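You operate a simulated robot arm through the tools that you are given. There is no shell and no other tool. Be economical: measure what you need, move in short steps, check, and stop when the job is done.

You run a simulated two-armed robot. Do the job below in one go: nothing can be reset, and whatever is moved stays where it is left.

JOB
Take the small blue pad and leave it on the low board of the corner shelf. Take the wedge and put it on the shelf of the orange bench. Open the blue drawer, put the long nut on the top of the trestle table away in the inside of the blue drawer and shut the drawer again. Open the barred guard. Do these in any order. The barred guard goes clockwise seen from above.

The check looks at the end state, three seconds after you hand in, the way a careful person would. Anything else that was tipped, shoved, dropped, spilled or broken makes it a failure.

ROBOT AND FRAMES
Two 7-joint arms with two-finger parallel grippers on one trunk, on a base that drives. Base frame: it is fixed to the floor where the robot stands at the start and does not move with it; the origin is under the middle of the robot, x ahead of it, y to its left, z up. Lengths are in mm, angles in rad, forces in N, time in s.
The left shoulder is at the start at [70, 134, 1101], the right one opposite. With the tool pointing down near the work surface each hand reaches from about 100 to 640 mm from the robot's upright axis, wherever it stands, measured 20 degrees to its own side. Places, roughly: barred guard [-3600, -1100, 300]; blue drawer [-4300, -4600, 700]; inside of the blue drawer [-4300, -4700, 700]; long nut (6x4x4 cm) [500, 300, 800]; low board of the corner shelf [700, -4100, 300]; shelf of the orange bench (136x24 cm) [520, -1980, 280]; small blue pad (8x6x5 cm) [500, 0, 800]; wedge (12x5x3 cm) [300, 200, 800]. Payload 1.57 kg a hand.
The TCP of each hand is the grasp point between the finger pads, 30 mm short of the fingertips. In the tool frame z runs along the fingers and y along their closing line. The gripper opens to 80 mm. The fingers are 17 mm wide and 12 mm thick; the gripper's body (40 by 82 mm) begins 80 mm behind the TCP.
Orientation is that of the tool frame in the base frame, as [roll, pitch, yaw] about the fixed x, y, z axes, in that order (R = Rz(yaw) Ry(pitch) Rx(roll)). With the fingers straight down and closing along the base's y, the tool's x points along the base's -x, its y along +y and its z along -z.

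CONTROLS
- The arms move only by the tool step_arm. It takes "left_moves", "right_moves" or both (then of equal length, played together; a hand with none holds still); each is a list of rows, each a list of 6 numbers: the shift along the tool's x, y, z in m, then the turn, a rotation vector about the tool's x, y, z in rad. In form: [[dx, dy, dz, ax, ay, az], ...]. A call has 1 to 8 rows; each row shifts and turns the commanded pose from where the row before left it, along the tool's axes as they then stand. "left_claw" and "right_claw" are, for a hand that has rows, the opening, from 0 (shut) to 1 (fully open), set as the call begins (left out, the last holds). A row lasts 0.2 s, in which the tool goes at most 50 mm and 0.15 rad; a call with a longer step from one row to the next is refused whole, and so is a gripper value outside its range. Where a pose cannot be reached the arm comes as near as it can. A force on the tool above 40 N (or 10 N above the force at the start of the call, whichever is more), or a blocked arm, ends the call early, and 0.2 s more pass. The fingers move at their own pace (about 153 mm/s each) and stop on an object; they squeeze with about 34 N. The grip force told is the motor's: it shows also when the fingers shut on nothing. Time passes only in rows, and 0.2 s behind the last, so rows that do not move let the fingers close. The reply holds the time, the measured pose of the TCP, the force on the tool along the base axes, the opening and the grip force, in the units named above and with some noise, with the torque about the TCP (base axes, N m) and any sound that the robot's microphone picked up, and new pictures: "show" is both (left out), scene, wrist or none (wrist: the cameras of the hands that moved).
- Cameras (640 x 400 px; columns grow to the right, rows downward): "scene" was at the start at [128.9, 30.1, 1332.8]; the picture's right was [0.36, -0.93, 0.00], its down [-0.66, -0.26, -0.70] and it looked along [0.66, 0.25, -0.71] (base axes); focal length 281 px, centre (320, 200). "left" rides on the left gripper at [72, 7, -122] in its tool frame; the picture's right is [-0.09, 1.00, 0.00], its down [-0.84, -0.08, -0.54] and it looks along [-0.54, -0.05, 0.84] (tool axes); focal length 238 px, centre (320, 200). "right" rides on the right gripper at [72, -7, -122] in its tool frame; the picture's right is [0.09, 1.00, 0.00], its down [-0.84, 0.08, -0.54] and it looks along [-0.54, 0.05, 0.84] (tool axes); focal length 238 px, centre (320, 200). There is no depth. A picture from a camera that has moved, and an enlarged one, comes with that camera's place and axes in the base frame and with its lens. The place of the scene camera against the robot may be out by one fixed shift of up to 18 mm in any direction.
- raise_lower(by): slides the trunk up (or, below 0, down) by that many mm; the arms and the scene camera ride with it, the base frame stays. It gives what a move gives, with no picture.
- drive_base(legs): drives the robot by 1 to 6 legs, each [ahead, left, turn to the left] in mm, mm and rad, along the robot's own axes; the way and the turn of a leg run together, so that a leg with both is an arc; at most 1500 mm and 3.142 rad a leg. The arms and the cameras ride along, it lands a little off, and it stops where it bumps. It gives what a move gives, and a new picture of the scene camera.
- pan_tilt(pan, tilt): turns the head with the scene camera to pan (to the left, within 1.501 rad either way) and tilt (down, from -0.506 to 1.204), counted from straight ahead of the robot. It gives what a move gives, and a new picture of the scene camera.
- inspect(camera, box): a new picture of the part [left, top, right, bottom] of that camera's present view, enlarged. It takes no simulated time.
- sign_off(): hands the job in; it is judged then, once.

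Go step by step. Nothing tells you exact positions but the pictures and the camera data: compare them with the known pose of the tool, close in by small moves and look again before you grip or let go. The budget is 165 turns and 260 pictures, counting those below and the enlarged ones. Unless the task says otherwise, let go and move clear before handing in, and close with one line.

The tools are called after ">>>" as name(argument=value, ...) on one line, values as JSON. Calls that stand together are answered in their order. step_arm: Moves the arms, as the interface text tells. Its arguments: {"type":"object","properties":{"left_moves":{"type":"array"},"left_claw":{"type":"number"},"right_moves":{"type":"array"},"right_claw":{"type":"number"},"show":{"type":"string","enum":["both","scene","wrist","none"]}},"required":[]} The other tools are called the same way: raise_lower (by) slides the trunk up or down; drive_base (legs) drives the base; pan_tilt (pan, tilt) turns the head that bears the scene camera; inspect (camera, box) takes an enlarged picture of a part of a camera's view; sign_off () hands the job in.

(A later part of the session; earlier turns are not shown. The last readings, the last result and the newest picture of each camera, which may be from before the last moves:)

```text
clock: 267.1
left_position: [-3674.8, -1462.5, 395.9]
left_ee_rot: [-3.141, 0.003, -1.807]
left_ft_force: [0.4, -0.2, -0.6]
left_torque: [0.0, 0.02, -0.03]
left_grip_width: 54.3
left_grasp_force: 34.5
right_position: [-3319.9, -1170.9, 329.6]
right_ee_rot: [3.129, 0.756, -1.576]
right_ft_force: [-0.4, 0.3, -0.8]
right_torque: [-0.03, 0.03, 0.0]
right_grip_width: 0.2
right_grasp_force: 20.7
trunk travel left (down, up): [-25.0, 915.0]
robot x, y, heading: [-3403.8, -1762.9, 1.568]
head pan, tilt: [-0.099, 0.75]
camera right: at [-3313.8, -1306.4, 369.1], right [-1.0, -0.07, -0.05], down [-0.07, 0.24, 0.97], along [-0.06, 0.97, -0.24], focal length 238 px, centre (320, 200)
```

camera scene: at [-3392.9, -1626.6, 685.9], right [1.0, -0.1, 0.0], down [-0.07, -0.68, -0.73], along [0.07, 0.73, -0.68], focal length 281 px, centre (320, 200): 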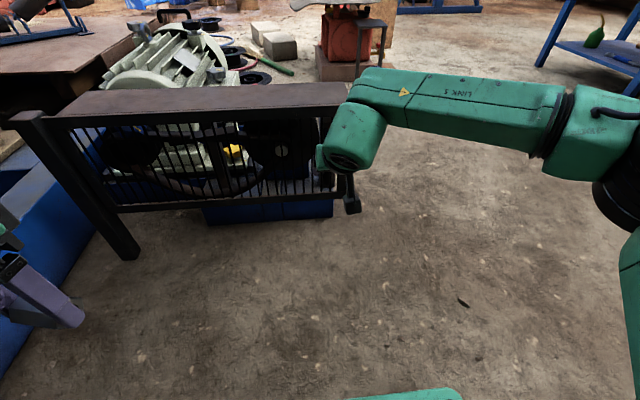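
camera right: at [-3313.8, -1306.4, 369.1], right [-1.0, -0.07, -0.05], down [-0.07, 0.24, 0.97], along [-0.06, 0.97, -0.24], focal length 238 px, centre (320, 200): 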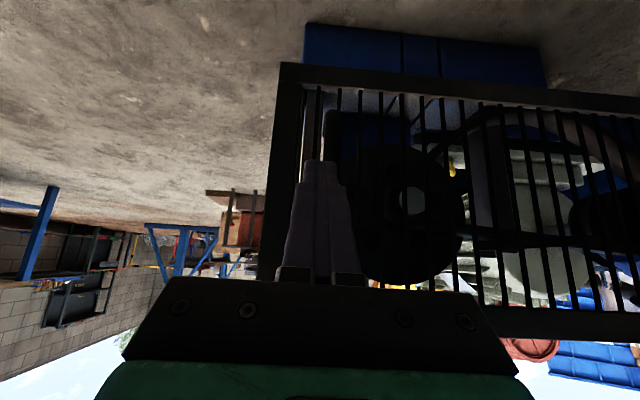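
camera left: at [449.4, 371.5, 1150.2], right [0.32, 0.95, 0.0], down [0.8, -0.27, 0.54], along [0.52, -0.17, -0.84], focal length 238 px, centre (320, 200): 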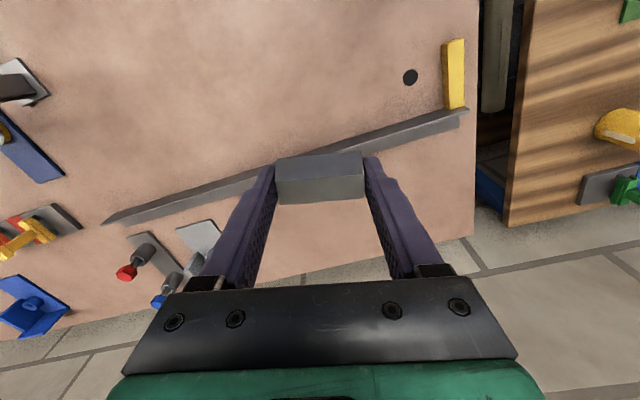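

The handle is farther than thought. Reopen and creep the base forward 35 mm.

>>> step_arm(right_moves=[[0, 0, 0, 0, 0, 0], [0, 0, 0, 0, 0, 0]], right_claw=0.7, show="none")

>>> drive_base(legs=[[35, 6, 0]])

>>> inspect(camera="right", box=[220, 80, 420, 240])

>>> inspect(camera="scene", box=[260, 70, 400, 220])

```text
clock: 267.7
left_position: [-3673.8, -1462.8, 395.5]
left_ee_rot: [-3.141, 0.002, -1.807]
left_ft_force: [-0.3, 0.4, -1.2]
left_torque: [0.0, 0.0, -0.02]
left_grip_width: 54.3
left_grasp_force: 34.1
right_position: [-3321.5, -1170.2, 329.4]
right_ee_rot: [3.131, 0.756, -1.574]
right_ft_force: [-0.4, 0.4, 1.0]
right_torque: [-0.01, -0.03, 0.03]
right_grip_width: 56.1
right_grasp_force: 0.1
trunk travel left (down, up): [-25.0, 915.0]
robot x, y, heading: [-3403.0, -1762.0, 1.576]
head pan, tilt: [-0.099, 0.75]
```

```text
clock: 268.5
left_position: [-3681.2, -1429.2, 396.8]
left_ee_rot: [3.141, 0.002, -1.804]
left_ft_force: [-0.4, -0.5, -3.1]
left_torque: [-0.01, 0.04, -0.02]
left_grip_width: 54.3
left_grasp_force: 34.4
right_position: [-3326.4, -1135.0, 329.9]
right_ee_rot: [3.13, 0.756, -1.577]
right_ft_force: [0.2, -0.1, -0.6]
right_torque: [-0.02, -0.02, 0.0]
right_grip_width: 56.3
right_grasp_force: 0.1
trunk travel left (down, up): [-25.0, 915.0]
robot x, y, heading: [-3411.5, -1727.6, 1.572]
head pan, tilt: [-0.099, 0.75]
camera scene: at [-3398.8, -1591.6, 685.9], right [1.0, -0.1, 0.0], down [-0.07, -0.68, -0.73], along [0.07, 0.73, -0.68], focal length 281 px, centre (320, 200)
```

scene: 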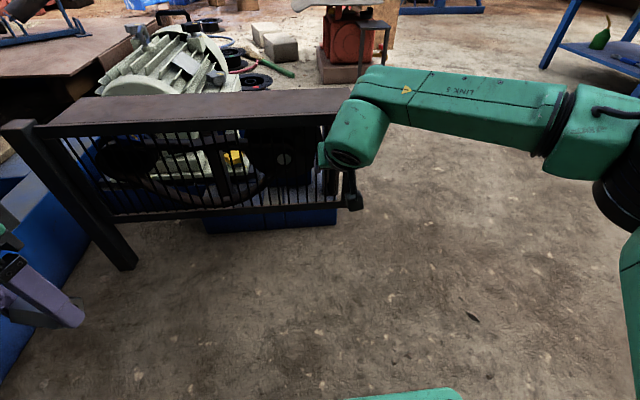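

```text
2.50 times, centred on (320, 160) of right
camera zoom: at [-3319.8, -1271.6, 369.0], right [-1.0, -0.07, -0.05], down [-0.07, 0.24, 0.97], along [-0.06, 0.97, -0.24], focal length 596 px, centre (320, 300)
```

zoom: 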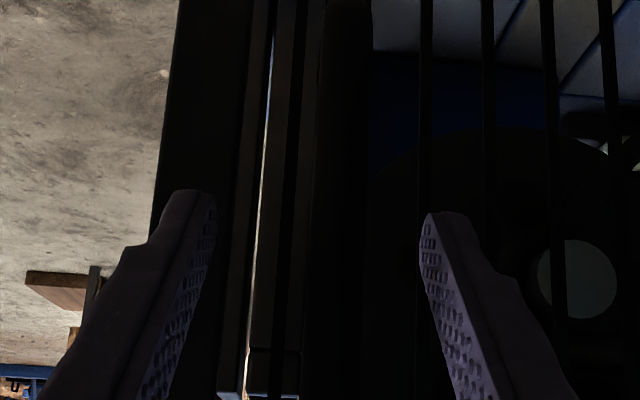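

```text
2.67 times, centred on (330, 145) of scene
camera zoom: at [-3398.8, -1591.6, 685.9], right [1.0, -0.1, 0.0], down [-0.07, -0.68, -0.73], along [0.07, 0.73, -0.68], focal length 750 px, centre (293, 347)
```

zoom: 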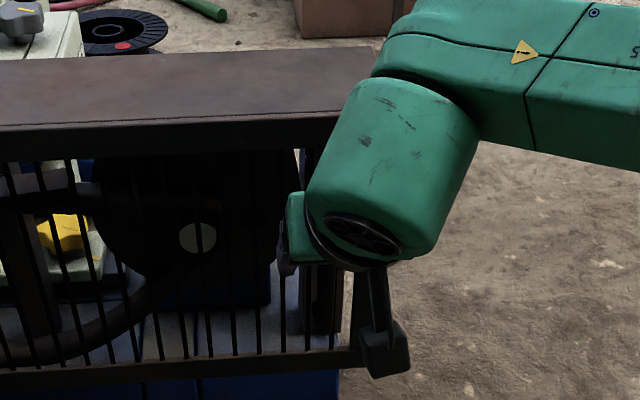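

>>> step_arm(right_moves=[[0, 0, 0, 0, 0, 0], [0, 0, 0, 0, 0, 0], [0, 0, 0, 0, 0, 0]], right_claw=0, show="wrist")

```text
clock: 269.3
left_position: [-3680.9, -1429.1, 395.7]
left_ee_rot: [-3.141, 0.002, -1.805]
left_ft_force: [0.2, 0.0, -2.1]
left_torque: [-0.01, -0.02, -0.01]
left_grip_width: 54.6
left_grasp_force: 34.2
right_position: [-3330.1, -1136.1, 329.6]
right_ee_rot: [3.128, 0.754, -1.569]
right_ft_force: [-25.5, 1.7, -2.9]
right_torque: [0.05, -0.65, 0.14]
right_grip_width: 13.7
right_grasp_force: 30.1
trunk travel left (down, up): [-25.0, 915.0]
robot x, y, heading: [-3407.5, -1724.7, 1.578]
head pan, tilt: [-0.099, 0.75]
camera right: at [-3322.6, -1271.9, 369.1], right [-1.0, -0.08, -0.05], down [-0.07, 0.24, 0.97], along [-0.06, 0.97, -0.24], focal length 238 px, centre (320, 200)
```

right: 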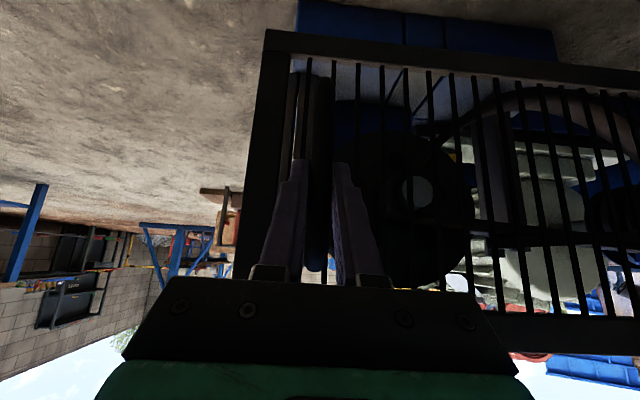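

Gripped the handle rod. Pull by backing the base along the arc, in small legs.

>>> step_arm(right_moves=[[0, 0.003, 0, 0, 0, 0]], show="none")

>>> drive_base(legs=[[-80, 12, 0]])

```text
clock: 269.7
left_position: [-3681.3, -1428.0, 396.2]
left_ee_rot: [-3.141, 0.001, -1.805]
left_ft_force: [-0.1, 0.0, -2.7]
left_torque: [0.01, 0.0, 0.01]
left_grip_width: 54.4
left_grasp_force: 33.9
right_position: [-3330.1, -1138.7, 329.3]
right_ee_rot: [3.13, 0.754, -1.57]
right_ft_force: [-27.3, 2.2, -6.1]
right_torque: [0.19, -0.69, 0.07]
right_grip_width: 14.0
right_grasp_force: 30.9
trunk travel left (down, up): [-25.0, 915.0]
robot x, y, heading: [-3409.8, -1719.3, 1.576]
head pan, tilt: [-0.099, 0.75]
```

```text
clock: 270.8
left_position: [-3692.8, -1509.5, 394.0]
left_ee_rot: [3.142, -0.001, -1.805]
left_ft_force: [0.3, -0.1, -1.9]
left_torque: [0.0, 0.0, 0.02]
left_grip_width: 54.2
left_grasp_force: 34.3
right_position: [-3342.7, -1219.2, 329.4]
right_ee_rot: [3.126, 0.755, -1.571]
right_ft_force: [-38.0, 9.8, -7.0]
right_torque: [-0.66, -0.58, 0.08]
right_grip_width: 13.8
right_grasp_force: 30.3
trunk travel left (down, up): [-25.0, 915.0]
robot x, y, heading: [-3423.2, -1806.5, 1.575]
head pan, tilt: [-0.099, 0.75]
camera scene: at [-3412.2, -1672.0, 685.7], right [1.0, -0.1, 0.0], down [-0.06, -0.68, -0.73], along [0.07, 0.73, -0.68], focal length 281 px, centre (320, 200)
```

scene: 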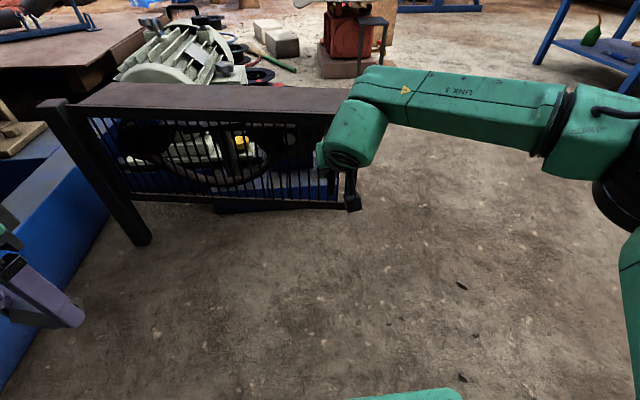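

The guard is moving. Continue along the arc, with a bit more leftward to relieve side force.

>>> drive_base(legs=[[-78, 36, 0]])

```text
clock: 272.0
left_position: [-3725.4, -1586.9, 394.9]
left_ee_rot: [-3.141, 0.002, -1.812]
left_ft_force: [0.8, 0.5, -2.4]
left_torque: [-0.01, 0.0, 0.0]
left_grip_width: 54.7
left_grasp_force: 34.2
right_position: [-3368.5, -1297.0, 329.7]
right_ee_rot: [3.137, 0.753, -1.585]
right_ft_force: [0.8, 0.6, 3.3]
right_torque: [-0.58, -0.02, 0.06]
right_grip_width: 14.0
right_grasp_force: 30.6
trunk travel left (down, up): [-25.0, 915.0]
robot x, y, heading: [-3458.7, -1885.0, 1.567]
head pan, tilt: [-0.099, 0.75]
stopped in leg 1: the force on the tool passed its limit (the readings are from after the stop); the commanded pose is now the measured one
camera scene: at [-3445.6, -1750.9, 685.9], right [0.99, -0.1, 0.0], down [-0.07, -0.68, -0.73], along [0.07, 0.73, -0.68], focal length 281 px, centre (320, 200)
```

scene: 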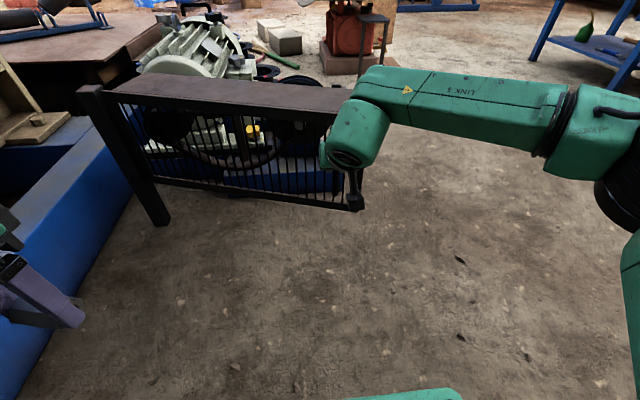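

>>> pan_tilt(pan=1.4, tilt=0.6)

```text
clock: 273.6
left_position: [-3726.2, -1586.6, 396.5]
left_ee_rot: [3.141, 0.001, -1.809]
left_ft_force: [-0.5, 0.2, -1.6]
left_torque: [0.01, 0.02, 0.01]
left_grip_width: 54.4
left_grasp_force: 34.3
right_position: [-3369.4, -1296.8, 330.1]
right_ee_rot: [3.14, 0.752, -1.584]
right_ft_force: [2.3, 0.1, 6.7]
right_torque: [-0.11, 0.04, -0.01]
right_grip_width: 13.6
right_grasp_force: 29.8
trunk travel left (down, up): [-25.0, 915.0]
robot x, y, heading: [-3457.0, -1884.8, 1.574]
head pan, tilt: [1.4, 0.6]
camera scene: at [-3541.0, -1818.4, 698.9], right [0.17, 0.98, 0.0], down [0.56, -0.1, -0.82], along [-0.81, 0.14, -0.57], focal length 281 px, centre (320, 200)
```

scene: 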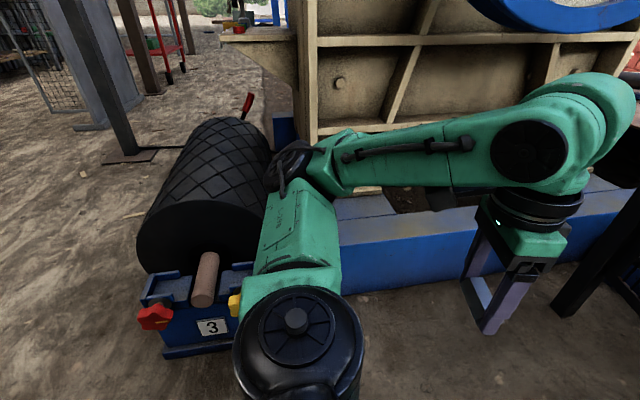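

The roller on the left limits sideways travel, so I use a backward leg with a slight left turn to pull further.

>>> drive_base(legs=[[-105, -9, 0.1]])

>>> pan_tilt(pan=-0.1, tilt=0.6)

```text
clock: 274.8
left_position: [-3742.7, -1716.7, 393.2]
left_ee_rot: [-3.139, -0.002, -1.707]
left_ft_force: [0.4, 0.4, -1.8]
left_torque: [-0.01, -0.03, 0.03]
left_grip_width: 54.5
left_grasp_force: 33.6
right_position: [-3418.5, -1392.6, 328.5]
right_ee_rot: [3.133, 0.752, -1.479]
right_ft_force: [-28.9, 19.0, 0.1]
right_torque: [-0.41, -0.02, 0.02]
right_grip_width: 14.1
right_grasp_force: 29.9
trunk travel left (down, up): [-25.0, 915.0]
robot x, y, heading: [-3444.1, -1983.0, 1.677]
head pan, tilt: [1.4, 0.6]
camera scene: at [-3534.7, -1928.4, 698.5], right [0.07, 1.0, 0.0], down [0.57, -0.04, -0.82], along [-0.82, 0.06, -0.57], focal length 281 px, centre (320, 200)
```

scene: 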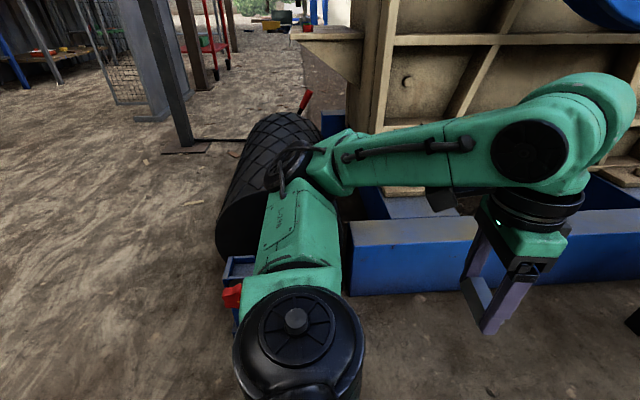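

```text
clock: 276.4
left_position: [-3741.8, -1717.0, 395.5]
left_ee_rot: [-3.141, -0.002, -1.707]
left_ft_force: [-0.2, -0.3, -2.7]
left_torque: [0.0, -0.03, 0.02]
left_grip_width: 54.4
left_grasp_force: 33.9
right_position: [-3418.2, -1392.8, 328.6]
right_ee_rot: [3.133, 0.754, -1.482]
right_ft_force: [-8.0, 4.8, -5.0]
right_torque: [-0.24, -0.08, 0.02]
right_grip_width: 13.9
right_grasp_force: 30.3
trunk travel left (down, up): [-25.0, 915.0]
robot x, y, heading: [-3442.0, -1983.9, 1.671]
head pan, tilt: [-0.099, 0.6]
camera scene: at [-3446.0, -1846.3, 698.6], right [1.0, 0.0, 0.0], down [0.0, -0.57, -0.82], along [0.0, 0.82, -0.57], focal length 281 px, centre (320, 200)
```

scene: 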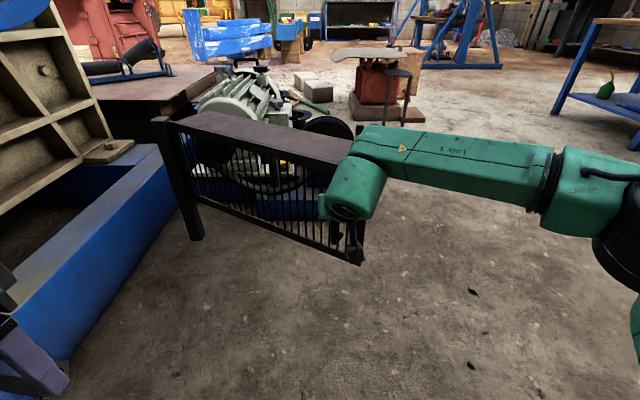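

The whole guard with its cover is swinging out nicely (≈0.5 rad). Continue with two more arc legs.

>>> drive_base(legs=[[-84, 22, 0.1]])

```text
clock: 277.4
left_position: [-3777.8, -1833.7, 394.5]
left_ee_rot: [-3.14, 0.0, -1.606]
left_ft_force: [0.0, 0.5, -2.4]
left_torque: [-0.01, 0.02, -0.05]
left_grip_width: 54.7
left_grasp_force: 34.3
right_position: [-3488.9, -1478.6, 330.6]
right_ee_rot: [3.132, 0.757, -1.378]
right_ft_force: [-11.8, 11.8, -6.1]
right_torque: [0.39, 0.18, -0.01]
right_grip_width: 14.0
right_grasp_force: 29.8
trunk travel left (down, up): [-25.0, 915.0]
robot x, y, heading: [-3458.3, -2071.5, 1.773]
head pan, tilt: [-0.099, 0.6]
camera scene: at [-3469.7, -1931.7, 698.5], right [0.99, 0.1, 0.0], down [0.06, -0.56, -0.82], along [-0.08, 0.82, -0.57], focal length 281 px, centre (320, 200)
```

scene: 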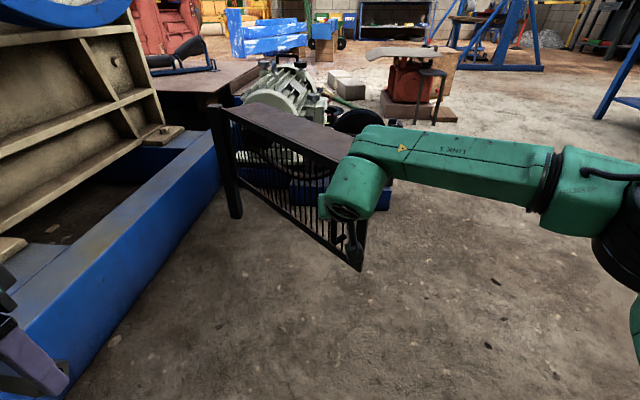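

The guard is about 0.7 rad open. I'll release here, and finish by pushing the cover's inner edge from the east side. Open and back off.

>>> step_arm(right_moves=[[0, 0, 0, 0, 0, 0], [0, 0, 0, 0, 0, 0]], right_claw=0.7, show="none")

>>> drive_base(legs=[[-150, 0, 0]])

```text
clock: 278.0
left_position: [-3777.3, -1834.0, 397.1]
left_ee_rot: [-3.141, 0.001, -1.605]
left_ft_force: [0.1, 0.2, -2.5]
left_torque: [0.02, 0.0, 0.02]
left_grip_width: 54.6
left_grasp_force: 33.8
right_position: [-3488.5, -1478.0, 330.6]
right_ee_rot: [3.13, 0.757, -1.38]
right_ft_force: [0.6, -0.1, 0.7]
right_torque: [0.03, 0.01, -0.01]
right_grip_width: 56.1
right_grasp_force: 0.4
trunk travel left (down, up): [-25.0, 915.0]
robot x, y, heading: [-3450.6, -2069.5, 1.771]
head pan, tilt: [-0.099, 0.6]
```

```text
clock: 279.4
left_position: [-3746.4, -1978.3, 395.4]
left_ee_rot: [-3.142, 0.002, -1.607]
left_ft_force: [0.3, -0.4, -2.9]
left_torque: [0.03, 0.02, 0.02]
left_grip_width: 54.5
left_grasp_force: 34.2
right_position: [-3458.3, -1622.8, 330.1]
right_ee_rot: [3.131, 0.756, -1.379]
right_ft_force: [-0.3, -0.3, 0.5]
right_torque: [0.02, -0.02, -0.02]
right_grip_width: 56.0
right_grasp_force: 0.1
trunk travel left (down, up): [-25.0, 915.0]
robot x, y, heading: [-3421.6, -2216.3, 1.771]
head pan, tilt: [-0.099, 0.6]
camera scene: at [-3439.3, -2078.3, 698.8], right [0.99, 0.1, 0.0], down [0.06, -0.56, -0.82], along [-0.08, 0.82, -0.57], focal length 281 px, centre (320, 200)
```

scene: 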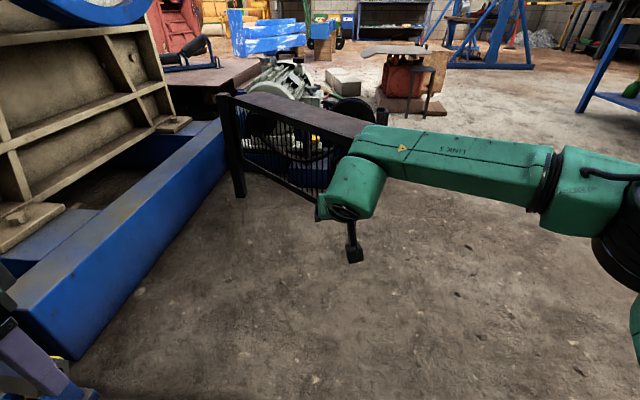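

>>> drive_base(legs=[[0, -850, 0], [0, 0, 1.37], [0, -670, 0]])

>>> raise_lower(by=110)

>>> pan_tilt(pan=0.0, tilt=0.5)

```text
clock: 290.7
left_position: [-2876.7, -1659.3, 395.5]
left_ee_rot: [-3.141, 0.002, -0.216]
left_ft_force: [-0.5, 0.3, -3.1]
left_torque: [0.02, 0.01, -0.03]
left_grip_width: 54.4
left_grasp_force: 34.1
right_position: [-3174.0, -1310.6, 330.2]
right_ee_rot: [3.13, 0.758, 0.01]
right_ft_force: [-0.2, -0.1, 0.2]
right_torque: [0.03, 0.02, 0.04]
right_grip_width: 56.1
right_grasp_force: 0.1
trunk travel left (down, up): [-25.0, 915.0]
robot x, y, heading: [-2585.9, -1383.4, -3.121]
head pan, tilt: [-0.099, 0.6]
camera scene: at [-2720.3, -1376.5, 698.8], right [0.08, 1.0, 0.0], down [0.56, -0.05, -0.82], along [-0.82, 0.07, -0.57], focal length 281 px, centre (320, 200)
```

scene: 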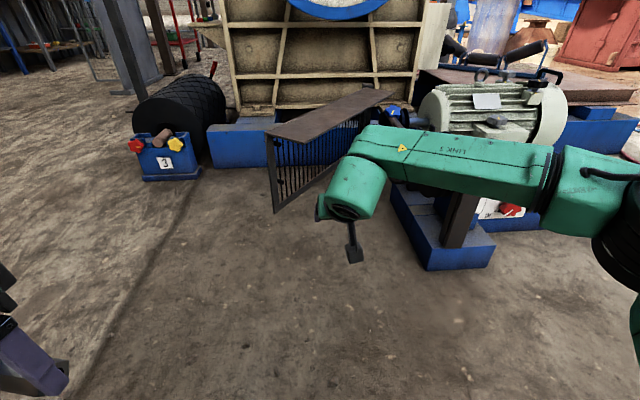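

```text
clock: 292.1
left_position: [-2877.1, -1660.3, 505.4]
left_ee_rot: [3.141, 0.001, -0.218]
left_ft_force: [0.2, 0.6, -2.0]
left_torque: [-0.02, -0.01, -0.03]
left_grip_width: 54.7
left_grasp_force: 34.0
right_position: [-3174.6, -1310.3, 439.6]
right_ee_rot: [3.132, 0.754, 0.011]
right_ft_force: [-0.7, -0.4, 0.2]
right_torque: [0.04, 0.01, 0.0]
right_grip_width: 56.0
right_grasp_force: 0.1
trunk travel left (down, up): [-135.0, 805.0]
robot x, y, heading: [-2584.5, -1382.1, -3.125]
head pan, tilt: [-0.099, 0.6]
```

```text
clock: 292.8
left_position: [-2877.4, -1658.5, 505.1]
left_ee_rot: [3.14, 0.001, -0.218]
left_ft_force: [-0.6, -0.3, -3.1]
left_torque: [-0.02, 0.0, 0.0]
left_grip_width: 54.4
left_grasp_force: 33.9
right_position: [-3174.4, -1310.5, 440.3]
right_ee_rot: [3.132, 0.758, 0.011]
right_ft_force: [-0.1, 0.1, 0.1]
right_torque: [-0.01, 0.01, -0.01]
right_grip_width: 56.0
right_grasp_force: 0.1
trunk travel left (down, up): [-135.0, 805.0]
robot x, y, heading: [-2586.5, -1386.1, -3.121]
head pan, tilt: [0.0, 0.499]
camera scene: at [-2723.2, -1385.3, 817.8], right [-0.02, 1.0, 0.0], down [0.48, 0.01, -0.88], along [-0.88, -0.02, -0.48], focal length 281 px, centre (320, 200)
```

scene: 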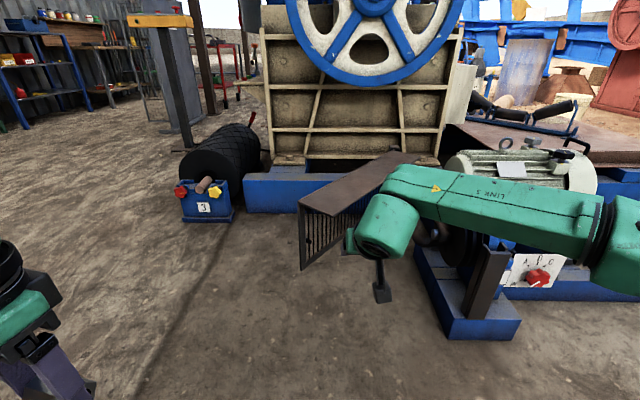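

>>> inspect(camera="scene", box=[270, 130, 450, 310])

>>> inspect(camera="right", box=[160, 0, 640, 300])

```text
2.22 times, centred on (360, 220) of scene
camera zoom: at [-2723.2, -1385.3, 817.8], right [-0.02, 1.0, 0.0], down [0.48, 0.01, -0.88], along [-0.88, -0.02, -0.48], focal length 625 px, centre (231, 156)
```

zoom: 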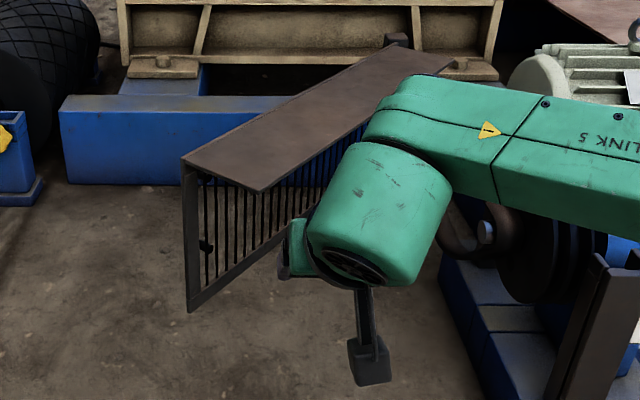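

```text
1.33 times, centred on (400, 150) of right
camera zoom: at [-3039.1, -1301.0, 479.5], right [0.08, -0.99, -0.06], down [-0.23, -0.07, 0.97], along [-0.97, -0.07, -0.24], focal length 318 px, centre (213, 267)
```

zoom: 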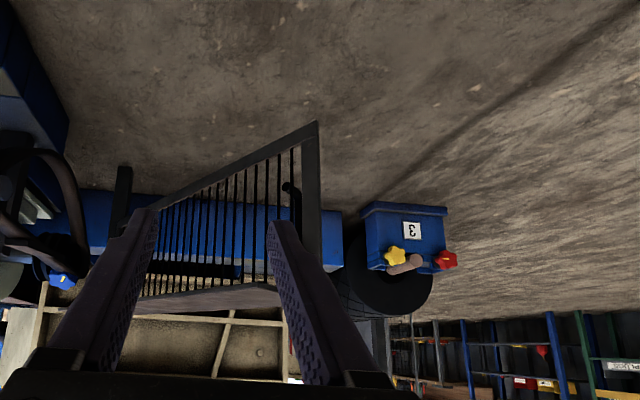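

The cover's inner corner is near [-3351,-1363]. Lower slightly, close the fist and push the cover edge westward with diagonal legs.

>>> step_arm(right_moves=[[0, 0, 0, 0, 0, 0], [0, 0, 0, 0, 0, 0]], right_claw=0, show="none")

>>> raise_lower(by=-12)

>>> drive_base(legs=[[0, 40, 0], [270, 20, 0]])

```text
clock: 293.4
left_position: [-2876.9, -1659.5, 506.0]
left_ee_rot: [3.14, 0.002, -0.219]
left_ft_force: [0.8, 0.5, -2.7]
left_torque: [0.02, 0.02, -0.02]
left_grip_width: 54.5
left_grasp_force: 33.8
right_position: [-3174.6, -1310.7, 441.5]
right_ee_rot: [3.13, 0.758, 0.01]
right_ft_force: [0.4, 0.4, 0.2]
right_torque: [0.02, 0.01, 0.0]
right_grip_width: 0.0
right_grasp_force: 21.5
trunk travel left (down, up): [-135.0, 805.0]
robot x, y, heading: [-2584.2, -1384.4, -3.124]
head pan, tilt: [0.0, 0.499]
```

```text
clock: 294.0
left_position: [-2876.6, -1658.8, 493.5]
left_ee_rot: [3.141, 0.002, -0.219]
left_ft_force: [-0.6, 0.3, -1.8]
left_torque: [0.0, -0.03, -0.02]
left_grip_width: 54.5
left_grasp_force: 34.0
right_position: [-3174.2, -1309.8, 429.0]
right_ee_rot: [3.129, 0.756, 0.01]
right_ft_force: [-0.3, -0.5, -0.3]
right_torque: [0.02, -0.04, -0.07]
right_grip_width: 0.1
right_grasp_force: 21.5
trunk travel left (down, up): [-123.0, 817.0]
robot x, y, heading: [-2585.8, -1384.0, -3.124]
head pan, tilt: [0.0, 0.499]
```

```text
clock: 295.9
left_position: [-3033.4, -1715.9, 493.6]
left_ee_rot: [3.14, 0.001, -0.214]
left_ft_force: [0.0, 0.3, -1.9]
left_torque: [0.0, 0.02, 0.04]
left_grip_width: 54.4
left_grasp_force: 33.7
right_position: [-3324.4, -1378.9, 423.7]
right_ee_rot: [3.122, 0.737, 0.029]
right_ft_force: [-0.5, -0.2, 0.5]
right_torque: [-0.01, 0.0, 0.01]
right_grip_width: 0.0
right_grasp_force: 21.7
trunk travel left (down, up): [-123.0, 817.0]
robot x, y, heading: [-2745.3, -1439.0, -3.116]
head pan, tilt: [0.0, 0.499]
stopped in leg 2: the force on the tool passed its limit (the readings are from after the stop); the commanded pose is now the measured one
camera scene: at [-2881.0, -1441.9, 805.9], right [-0.02, 1.0, 0.0], down [0.48, 0.01, -0.88], along [-0.88, -0.02, -0.48], focal length 281 px, centre (320, 200)
```

scene: 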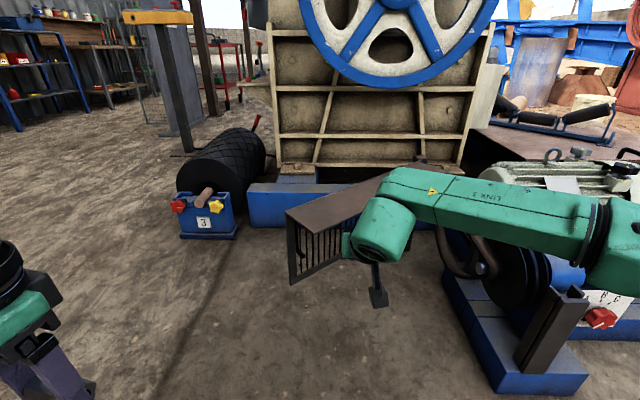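

The fist met the end corner; I need to be north of the cover edge and push mostly -y. Reposition.

>>> drive_base(legs=[[-60, 0, -0.02], [0, -100, 0], [120, 0, 0]])

>>> inspect(camera="scene", box=[240, 130, 460, 310])

```text
clock: 298.5
left_position: [-3103.5, -1609.0, 493.4]
left_ee_rot: [3.141, -0.002, -0.231]
left_ft_force: [-0.2, -0.8, -2.0]
left_torque: [-0.03, 0.0, 0.01]
left_grip_width: 54.5
left_grasp_force: 34.0
right_position: [-3388.3, -1266.2, 423.6]
right_ee_rot: [3.119, 0.736, 0.011]
right_ft_force: [-0.2, -0.7, 0.5]
right_torque: [0.04, 0.02, 0.04]
right_grip_width: 0.1
right_grasp_force: 21.2
trunk travel left (down, up): [-123.0, 817.0]
robot x, y, heading: [-2807.9, -1334.7, -3.132]
head pan, tilt: [0.0, 0.499]
camera scene: at [-2946.7, -1337.4, 805.8], right [-0.01, 1.0, 0.0], down [0.48, 0.0, -0.88], along [-0.88, 0.0, -0.48], focal length 281 px, centre (320, 200)
```

scene: 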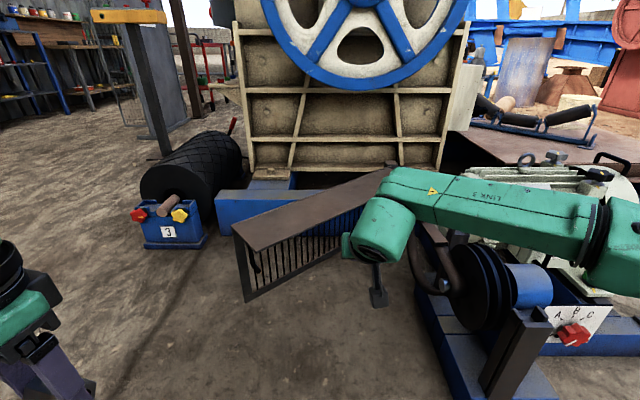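

```text
2.22 times, centred on (350, 220) of scene
camera zoom: at [-2946.7, -1337.4, 805.8], right [-0.01, 1.0, 0.0], down [0.48, 0.0, -0.88], along [-0.88, 0.0, -0.48], focal length 625 px, centre (253, 156)
```

zoom: 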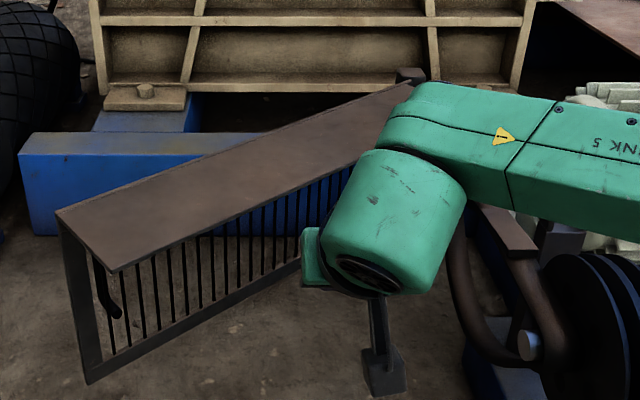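

Now the fist is inside the swing; the guard has already gone to about 0.87 rad. Push diagonally in the opening direction.

>>> drive_base(legs=[[114, 97, 0], [100, 65, 0]])

```text
clock: 300.7
left_position: [-3319.2, -1772.5, 494.4]
left_ee_rot: [-3.142, 0.001, -0.239]
left_ft_force: [0.3, -0.5, -2.6]
left_torque: [-0.05, 0.0, 0.0]
left_grip_width: 54.4
left_grasp_force: 33.7
right_position: [-3603.2, -1429.6, 424.0]
right_ee_rot: [3.119, 0.738, 0.006]
right_ft_force: [1.2, 0.2, -0.1]
right_torque: [0.04, 0.02, -0.02]
right_grip_width: 0.0
right_grasp_force: 21.1
trunk travel left (down, up): [-123.0, 817.0]
robot x, y, heading: [-3023.2, -1500.9, -3.141]
head pan, tilt: [0.0, 0.499]
camera scene: at [-3160.8, -1501.7, 805.8], right [0.0, 1.0, 0.0], down [0.48, 0.0, -0.88], along [-0.88, 0.0, -0.48], focal length 281 px, centre (320, 200)
```

scene: 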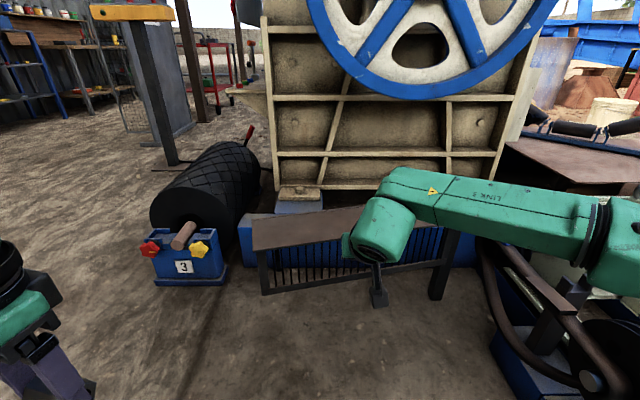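

It has swung to about 1.3 rad. One more push west to get it near 90°.

>>> drive_base(legs=[[145, 10, 0]])

```text
clock: 302.1
left_position: [-3466.7, -1781.4, 493.3]
left_ee_rot: [-3.141, 0.001, -0.24]
left_ft_force: [0.2, 0.3, -2.8]
left_torque: [0.01, 0.01, 0.01]
left_grip_width: 54.5
left_grasp_force: 34.2
right_position: [-3749.5, -1436.4, 423.8]
right_ee_rot: [3.118, 0.738, 0.005]
right_ft_force: [-1.0, -0.2, -0.4]
right_torque: [-0.05, 0.01, 0.0]
right_grip_width: 0.0
right_grasp_force: 21.3
trunk travel left (down, up): [-123.0, 817.0]
robot x, y, heading: [-3167.6, -1510.9, 3.141]
head pan, tilt: [0.0, 0.499]
camera scene: at [-3307.2, -1511.0, 805.8], right [0.0, 1.0, 0.0], down [0.48, 0.0, -0.88], along [-0.88, 0.0, -0.48], focal length 281 px, centre (320, 200)
```

scene: 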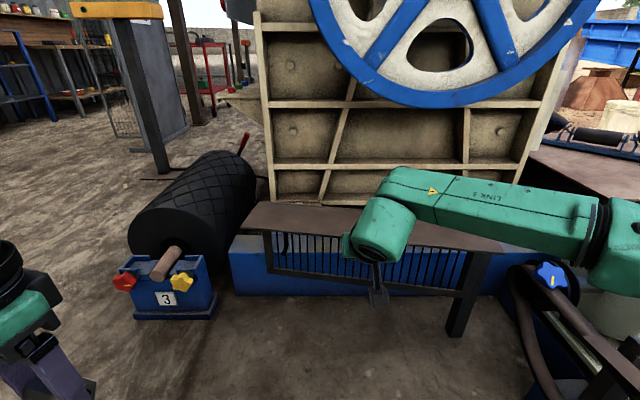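

The guard stands at about 95–100°, fully open. Back away and look toward the blue drawer.

>>> drive_base(legs=[[-450, 0, 0], [0, 250, 0]])

>>> raise_lower(by=400)

>>> pan_tilt(pan=0.7, tilt=0.35)

```text
clock: 306.3
left_position: [-3011.5, -2037.6, 492.4]
left_ee_rot: [-3.14, 0.0, -0.245]
left_ft_force: [0.3, -0.3, -1.9]
left_torque: [0.0, -0.01, -0.01]
left_grip_width: 54.4
left_grasp_force: 34.4
right_position: [-3293.1, -1691.9, 424.1]
right_ee_rot: [3.119, 0.737, -0.001]
right_ft_force: [0.6, -0.2, -0.7]
right_torque: [-0.03, 0.0, 0.01]
right_grip_width: 0.1
right_grasp_force: 20.8
trunk travel left (down, up): [-123.0, 817.0]
robot x, y, heading: [-2713.7, -1767.9, 3.133]
head pan, tilt: [0.0, 0.499]
camera scene: at [-2851.6, -1768.2, 805.8], right [0.01, 1.0, 0.0], down [0.48, 0.0, -0.88], along [-0.88, 0.01, -0.48], focal length 281 px, centre (320, 200)
```

scene: 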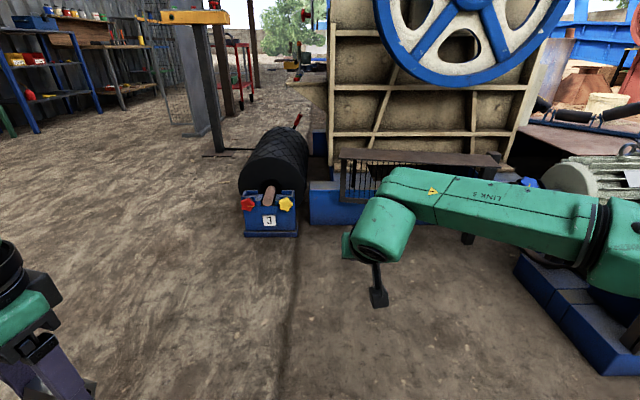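

```text
clock: 310.1
left_position: [-3012.1, -2037.4, 893.3]
left_ee_rot: [3.141, 0.0, -0.244]
left_ft_force: [-0.4, 0.9, -2.3]
left_torque: [0.04, -0.02, 0.0]
left_grip_width: 54.6
left_grasp_force: 33.5
right_position: [-3292.7, -1691.7, 825.3]
right_ee_rot: [3.119, 0.737, 0.002]
right_ft_force: [0.2, -0.2, -0.3]
right_torque: [-0.01, -0.02, 0.02]
right_grip_width: 0.1
right_grasp_force: 21.8
trunk travel left (down, up): [-523.0, 417.0]
robot x, y, heading: [-2715.0, -1773.1, 3.13]
head pan, tilt: [0.0, 0.499]
```

```text
clock: 311.2
left_position: [-3012.4, -2038.6, 893.7]
left_ee_rot: [3.141, 0.0, -0.243]
left_ft_force: [-0.4, -0.6, -2.0]
left_torque: [0.0, -0.01, -0.03]
left_grip_width: 54.4
left_grasp_force: 33.8
right_position: [-3293.6, -1691.9, 823.7]
right_ee_rot: [3.119, 0.735, 0.0]
right_ft_force: [0.9, 0.2, -0.4]
right_torque: [0.03, -0.01, 0.0]
right_grip_width: 0.1
right_grasp_force: 21.1
trunk travel left (down, up): [-523.0, 417.0]
robot x, y, heading: [-2711.9, -1766.4, 3.13]
head pan, tilt: [0.7, 0.351]
camera scene: at [-2832.4, -1828.3, 1219.5], right [-0.64, 0.77, 0.0], down [0.27, 0.22, -0.94], along [-0.72, -0.6, -0.34], focal length 281 px, centre (320, 200)
```

scene: 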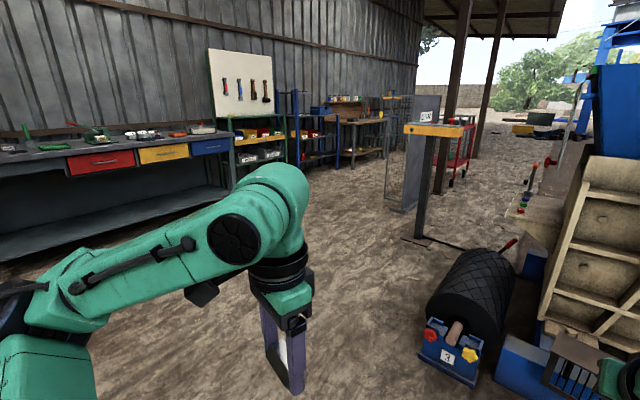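

The way is: west a little, then south past the lamp stand, then face the drawers.

>>> drive_base(legs=[[650, 0, 0.01], [0, 1000, 0], [0, 850, 0], [800, 0, 0], [0, 0, 1.57]])

>>> pan_tilt(pan=0.0, tilt=0.5)

```text
clock: 331.4
left_position: [-3947.7, -3912.0, 894.0]
left_ee_rot: [3.141, 0.0, 1.289]
left_ft_force: [-0.2, -0.2, -2.9]
left_torque: [-0.01, 0.01, -0.01]
left_grip_width: 54.7
left_grasp_force: 34.1
right_position: [-4302.2, -4180.2, 823.4]
right_ee_rot: [3.12, 0.737, 1.534]
right_ft_force: [0.2, 0.4, 0.1]
right_torque: [0.01, -0.01, -0.01]
right_grip_width: 0.0
right_grasp_force: 20.9
trunk travel left (down, up): [-523.0, 417.0]
robot x, y, heading: [-4201.6, -3604.5, -1.613]
head pan, tilt: [0.7, 0.351]
camera scene: at [-4146.1, -3726.9, 1219.5], right [-0.79, -0.61, 0.0], down [-0.21, 0.27, -0.94], along [0.57, -0.74, -0.34], focal length 281 px, centre (320, 200)
```

scene: 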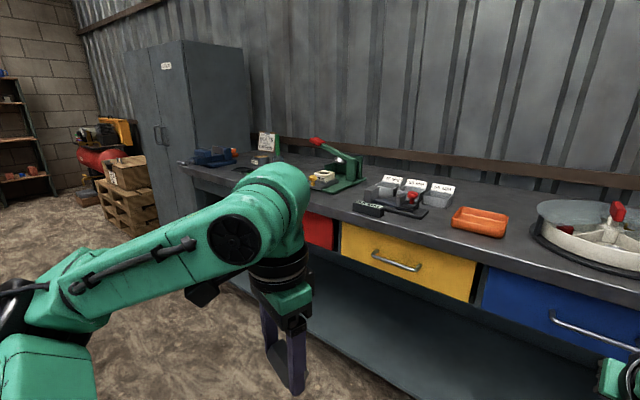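

```text
clock: 332.4
left_position: [-3947.6, -3911.6, 894.3]
left_ee_rot: [3.141, 0.0, 1.288]
left_ft_force: [-0.3, 0.2, -3.0]
left_torque: [0.01, 0.02, 0.0]
left_grip_width: 54.4
left_grasp_force: 34.3
right_position: [-4303.5, -4180.4, 822.6]
right_ee_rot: [3.118, 0.738, 1.533]
right_ft_force: [-0.2, 0.4, -0.3]
right_torque: [-0.04, 0.02, 0.01]
right_grip_width: 0.0
right_grasp_force: 21.3
trunk travel left (down, up): [-523.0, 417.0]
robot x, y, heading: [-4202.9, -3604.6, -1.61]
head pan, tilt: [0.0, 0.499]
camera scene: at [-4206.9, -3744.0, 1205.9], right [-1.0, 0.04, 0.0], down [0.02, 0.48, -0.88], along [-0.04, -0.88, -0.48], focal length 281 px, centre (320, 200)
```

scene: 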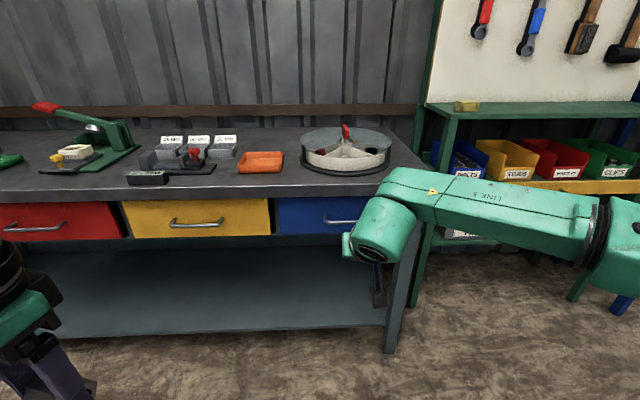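

The blue drawer has a horizontal bar handle. I zoom in for its geometry.

>>> inspect(camera="scene", box=[250, 150, 420, 270])

>>> inspect(camera="right", box=[120, 0, 520, 240])

```text
3.33 times, centred on (335, 210) of scene
camera zoom: at [-4206.9, -3744.0, 1205.9], right [-1.0, 0.04, 0.0], down [0.02, 0.48, -0.88], along [-0.04, -0.88, -0.48], focal length 938 px, centre (270, 167)
```

zoom: 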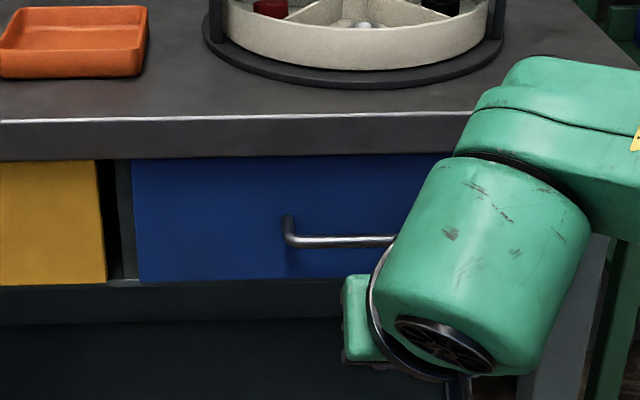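

```text
1.60 times, centred on (320, 120) of right
camera zoom: at [-4308.0, -4044.7, 865.5], right [1.0, 0.04, -0.05], down [0.06, -0.26, 0.96], along [0.03, -0.97, -0.26], focal length 381 px, centre (320, 328)
```

zoom: 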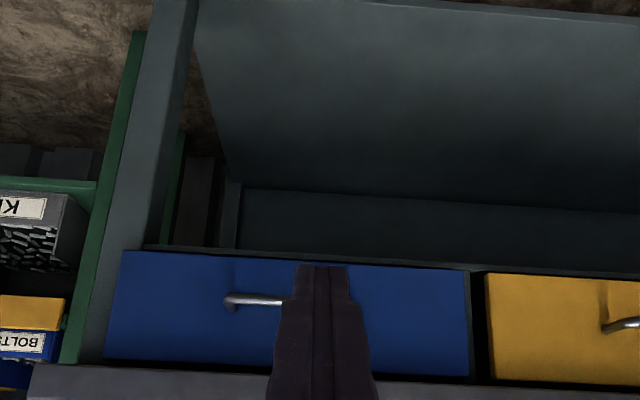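

The handle bar is centred near x≈-4342, z≈690, drawer front near y≈-4600. I level the right hand and roll it 90° so the fingers can close on the bar vertically.

>>> step_arm(right_moves=[[0, 0, 0, 0, -0.14, 0], [0, 0, 0, 0, -0.14, 0], [0, 0, 0, 0, -0.14, 0], [0, 0, 0, 0, -0.14, 0], [0, 0, 0, 0, -0.14, 0], [0, 0, 0, 0, -0.13, 0]], right_claw=0.6, show="none")

>>> step_arm(right_moves=[[0, 0, 0, 0, 0, 0.145], [0, 0, 0, 0, 0, 0.145], [0, 0, 0, 0, 0, 0.145], [0, 0, 0, 0, 0, 0.145], [0, 0, 0, 0, 0, 0.145], [0, 0, 0, 0, 0, 0.145]], show="none")

>>> step_arm(right_moves=[[0, 0, 0, 0, 0, 0.14], [0, 0, 0, 0, 0, 0.14], [0, 0, 0, 0, 0, 0.14], [0, 0, 0, 0, 0, 0.14], [0, 0, 0, 0, 0, 0.14]])

```text
clock: 333.8
left_position: [-3947.2, -3912.0, 894.0]
left_ee_rot: [3.138, 0.002, 1.29]
left_ft_force: [0.7, 0.0, -2.0]
left_torque: [0.01, 0.01, -0.01]
left_grip_width: 54.7
left_grasp_force: 34.5
right_position: [-4320.1, -4160.9, 904.4]
right_ee_rot: [2.572, 1.543, 0.973]
right_ft_force: [0.3, 0.0, 0.1]
right_torque: [0.01, -0.02, 0.01]
right_grip_width: 47.9
right_grasp_force: 0.0
right hand out of reach, approached as far as the arm can: row 4, 5, 6
trunk travel left (down, up): [-523.0, 417.0]
robot x, y, heading: [-4199.5, -3604.0, -1.611]
head pan, tilt: [0.0, 0.499]
```

```text
clock: 335.2
left_position: [-3946.3, -3911.9, 894.6]
left_ee_rot: [-3.141, 0.0, 1.288]
left_ft_force: [-1.1, 0.2, -1.9]
left_torque: [0.0, 0.01, 0.02]
left_grip_width: 54.5
left_grasp_force: 34.5
right_position: [-4321.0, -4159.5, 913.3]
right_ee_rot: [1.581, 0.682, -0.016]
right_ft_force: [0.2, 0.7, -0.8]
right_torque: [-0.01, -0.02, 0.01]
right_grip_width: 48.0
right_grasp_force: 0.1
right hand out of reach, approached as far as the arm can: row 1
trunk travel left (down, up): [-523.0, 417.0]
robot x, y, heading: [-4204.0, -3604.5, -1.617]
head pan, tilt: [0.0, 0.499]
```

```text
clock: 336.4
left_position: [-3947.1, -3912.9, 894.4]
left_ee_rot: [-3.141, -0.001, 1.288]
left_ft_force: [-0.2, 0.1, -2.3]
left_torque: [0.0, 0.0, 0.0]
left_grip_width: 54.5
left_grasp_force: 33.8
right_position: [-4321.6, -4160.0, 912.8]
right_ee_rot: [1.579, -0.02, -0.025]
right_ft_force: [-0.5, 0.5, 0.7]
right_torque: [0.06, 0.01, -0.01]
right_grip_width: 48.0
right_grasp_force: 0.0
trunk travel left (down, up): [-523.0, 417.0]
robot x, y, heading: [-4204.7, -3602.0, -1.61]
head pan, tilt: [0.0, 0.499]
camera scene: at [-4207.0, -3744.0, 1205.9], right [-1.0, 0.04, 0.0], down [0.02, 0.48, -0.88], along [-0.04, -0.88, -0.48], focal length 281 px, centre (320, 200)
camera right: at [-4246.2, -4039.3, 909.0], right [0.07, -0.01, 1.0], down [-0.82, 0.56, 0.07], along [-0.56, -0.83, 0.03], focal length 238 px, centre (320, 200)
```

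scene: 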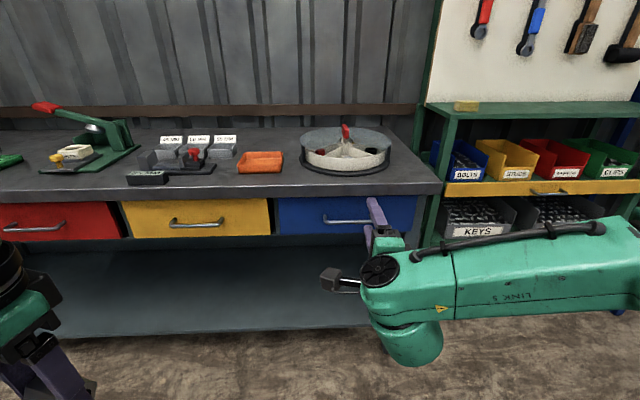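
right: 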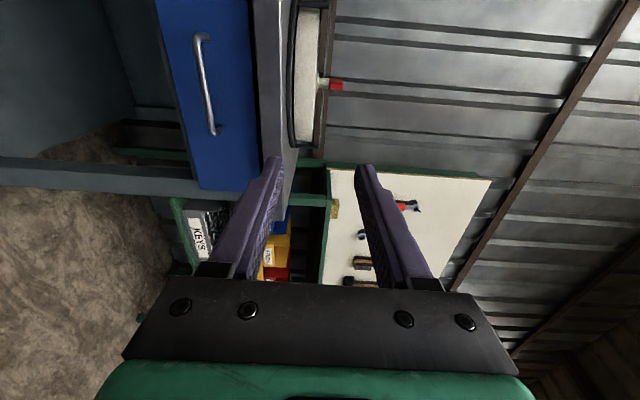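

The hand is level with fingers closing vertically. Lower the trunk to handle height and drive toward the drawer.

>>> raise_lower(by=-228)

>>> drive_base(legs=[[0, -24, 0.03], [290, 0, 0]])

>>> inspect(camera="right", box=[120, 0, 440, 220])

```text
clock: 338.8
left_position: [-3947.7, -3911.9, 665.3]
left_ee_rot: [-3.141, 0.001, 1.288]
left_ft_force: [0.6, -0.4, -2.6]
left_torque: [0.02, -0.03, -0.02]
left_grip_width: 54.8
left_grasp_force: 34.1
right_position: [-4321.7, -4160.2, 685.5]
right_ee_rot: [1.578, -0.016, -0.025]
right_ft_force: [0.0, 0.3, -0.5]
right_torque: [-0.01, -0.02, -0.01]
right_grip_width: 48.0
right_grasp_force: 0.0
trunk travel left (down, up): [-295.0, 645.0]
robot x, y, heading: [-4202.5, -3604.3, -1.615]
head pan, tilt: [0.0, 0.499]
```

```text
clock: 341.3
left_position: [-3965.7, -4189.7, 665.2]
left_ee_rot: [3.14, 0.001, 1.318]
left_ft_force: [-0.4, 0.5, -2.7]
left_torque: [0.01, 0.01, -0.01]
left_grip_width: 54.2
left_grasp_force: 34.0
right_position: [-4331.8, -4446.2, 683.9]
right_ee_rot: [1.582, -0.015, 0.005]
right_ft_force: [1.1, 1.9, 0.1]
right_torque: [-0.1, 0.0, -0.01]
right_grip_width: 48.5
right_grasp_force: 0.3
trunk travel left (down, up): [-295.0, 645.0]
robot x, y, heading: [-4231.4, -3887.9, -1.584]
head pan, tilt: [0.0, 0.499]
stopped in leg 2: the force on the tool passed its limit (the readings are from after the stop); the commanded pose is now the measured one
camera scene: at [-4230.2, -4029.4, 977.9], right [-1.0, 0.01, 0.0], down [0.01, 0.48, -0.88], along [-0.01, -0.88, -0.48], focal length 281 px, centre (320, 200)
```

scene: 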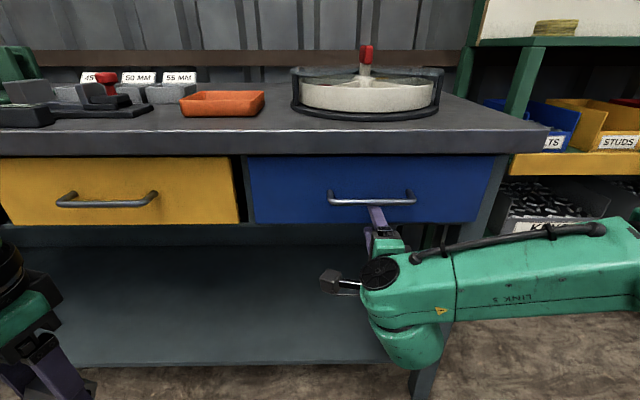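

```text
1.82 times, centred on (280, 110) of right
camera zoom: at [-4260.2, -4323.4, 679.9], right [0.08, -0.01, 1.0], down [-0.84, 0.54, 0.07], along [-0.54, -0.84, 0.03], focal length 433 px, centre (393, 364)
```

zoom: 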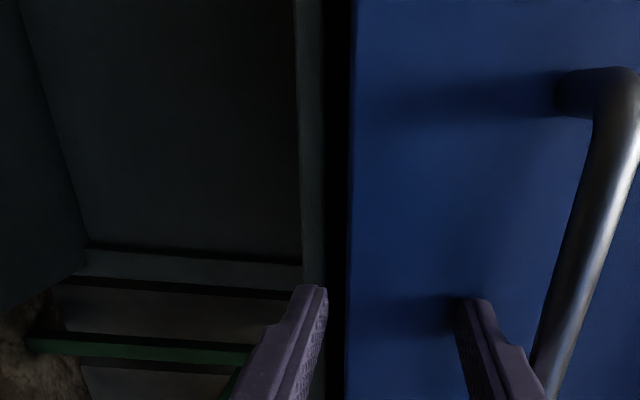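

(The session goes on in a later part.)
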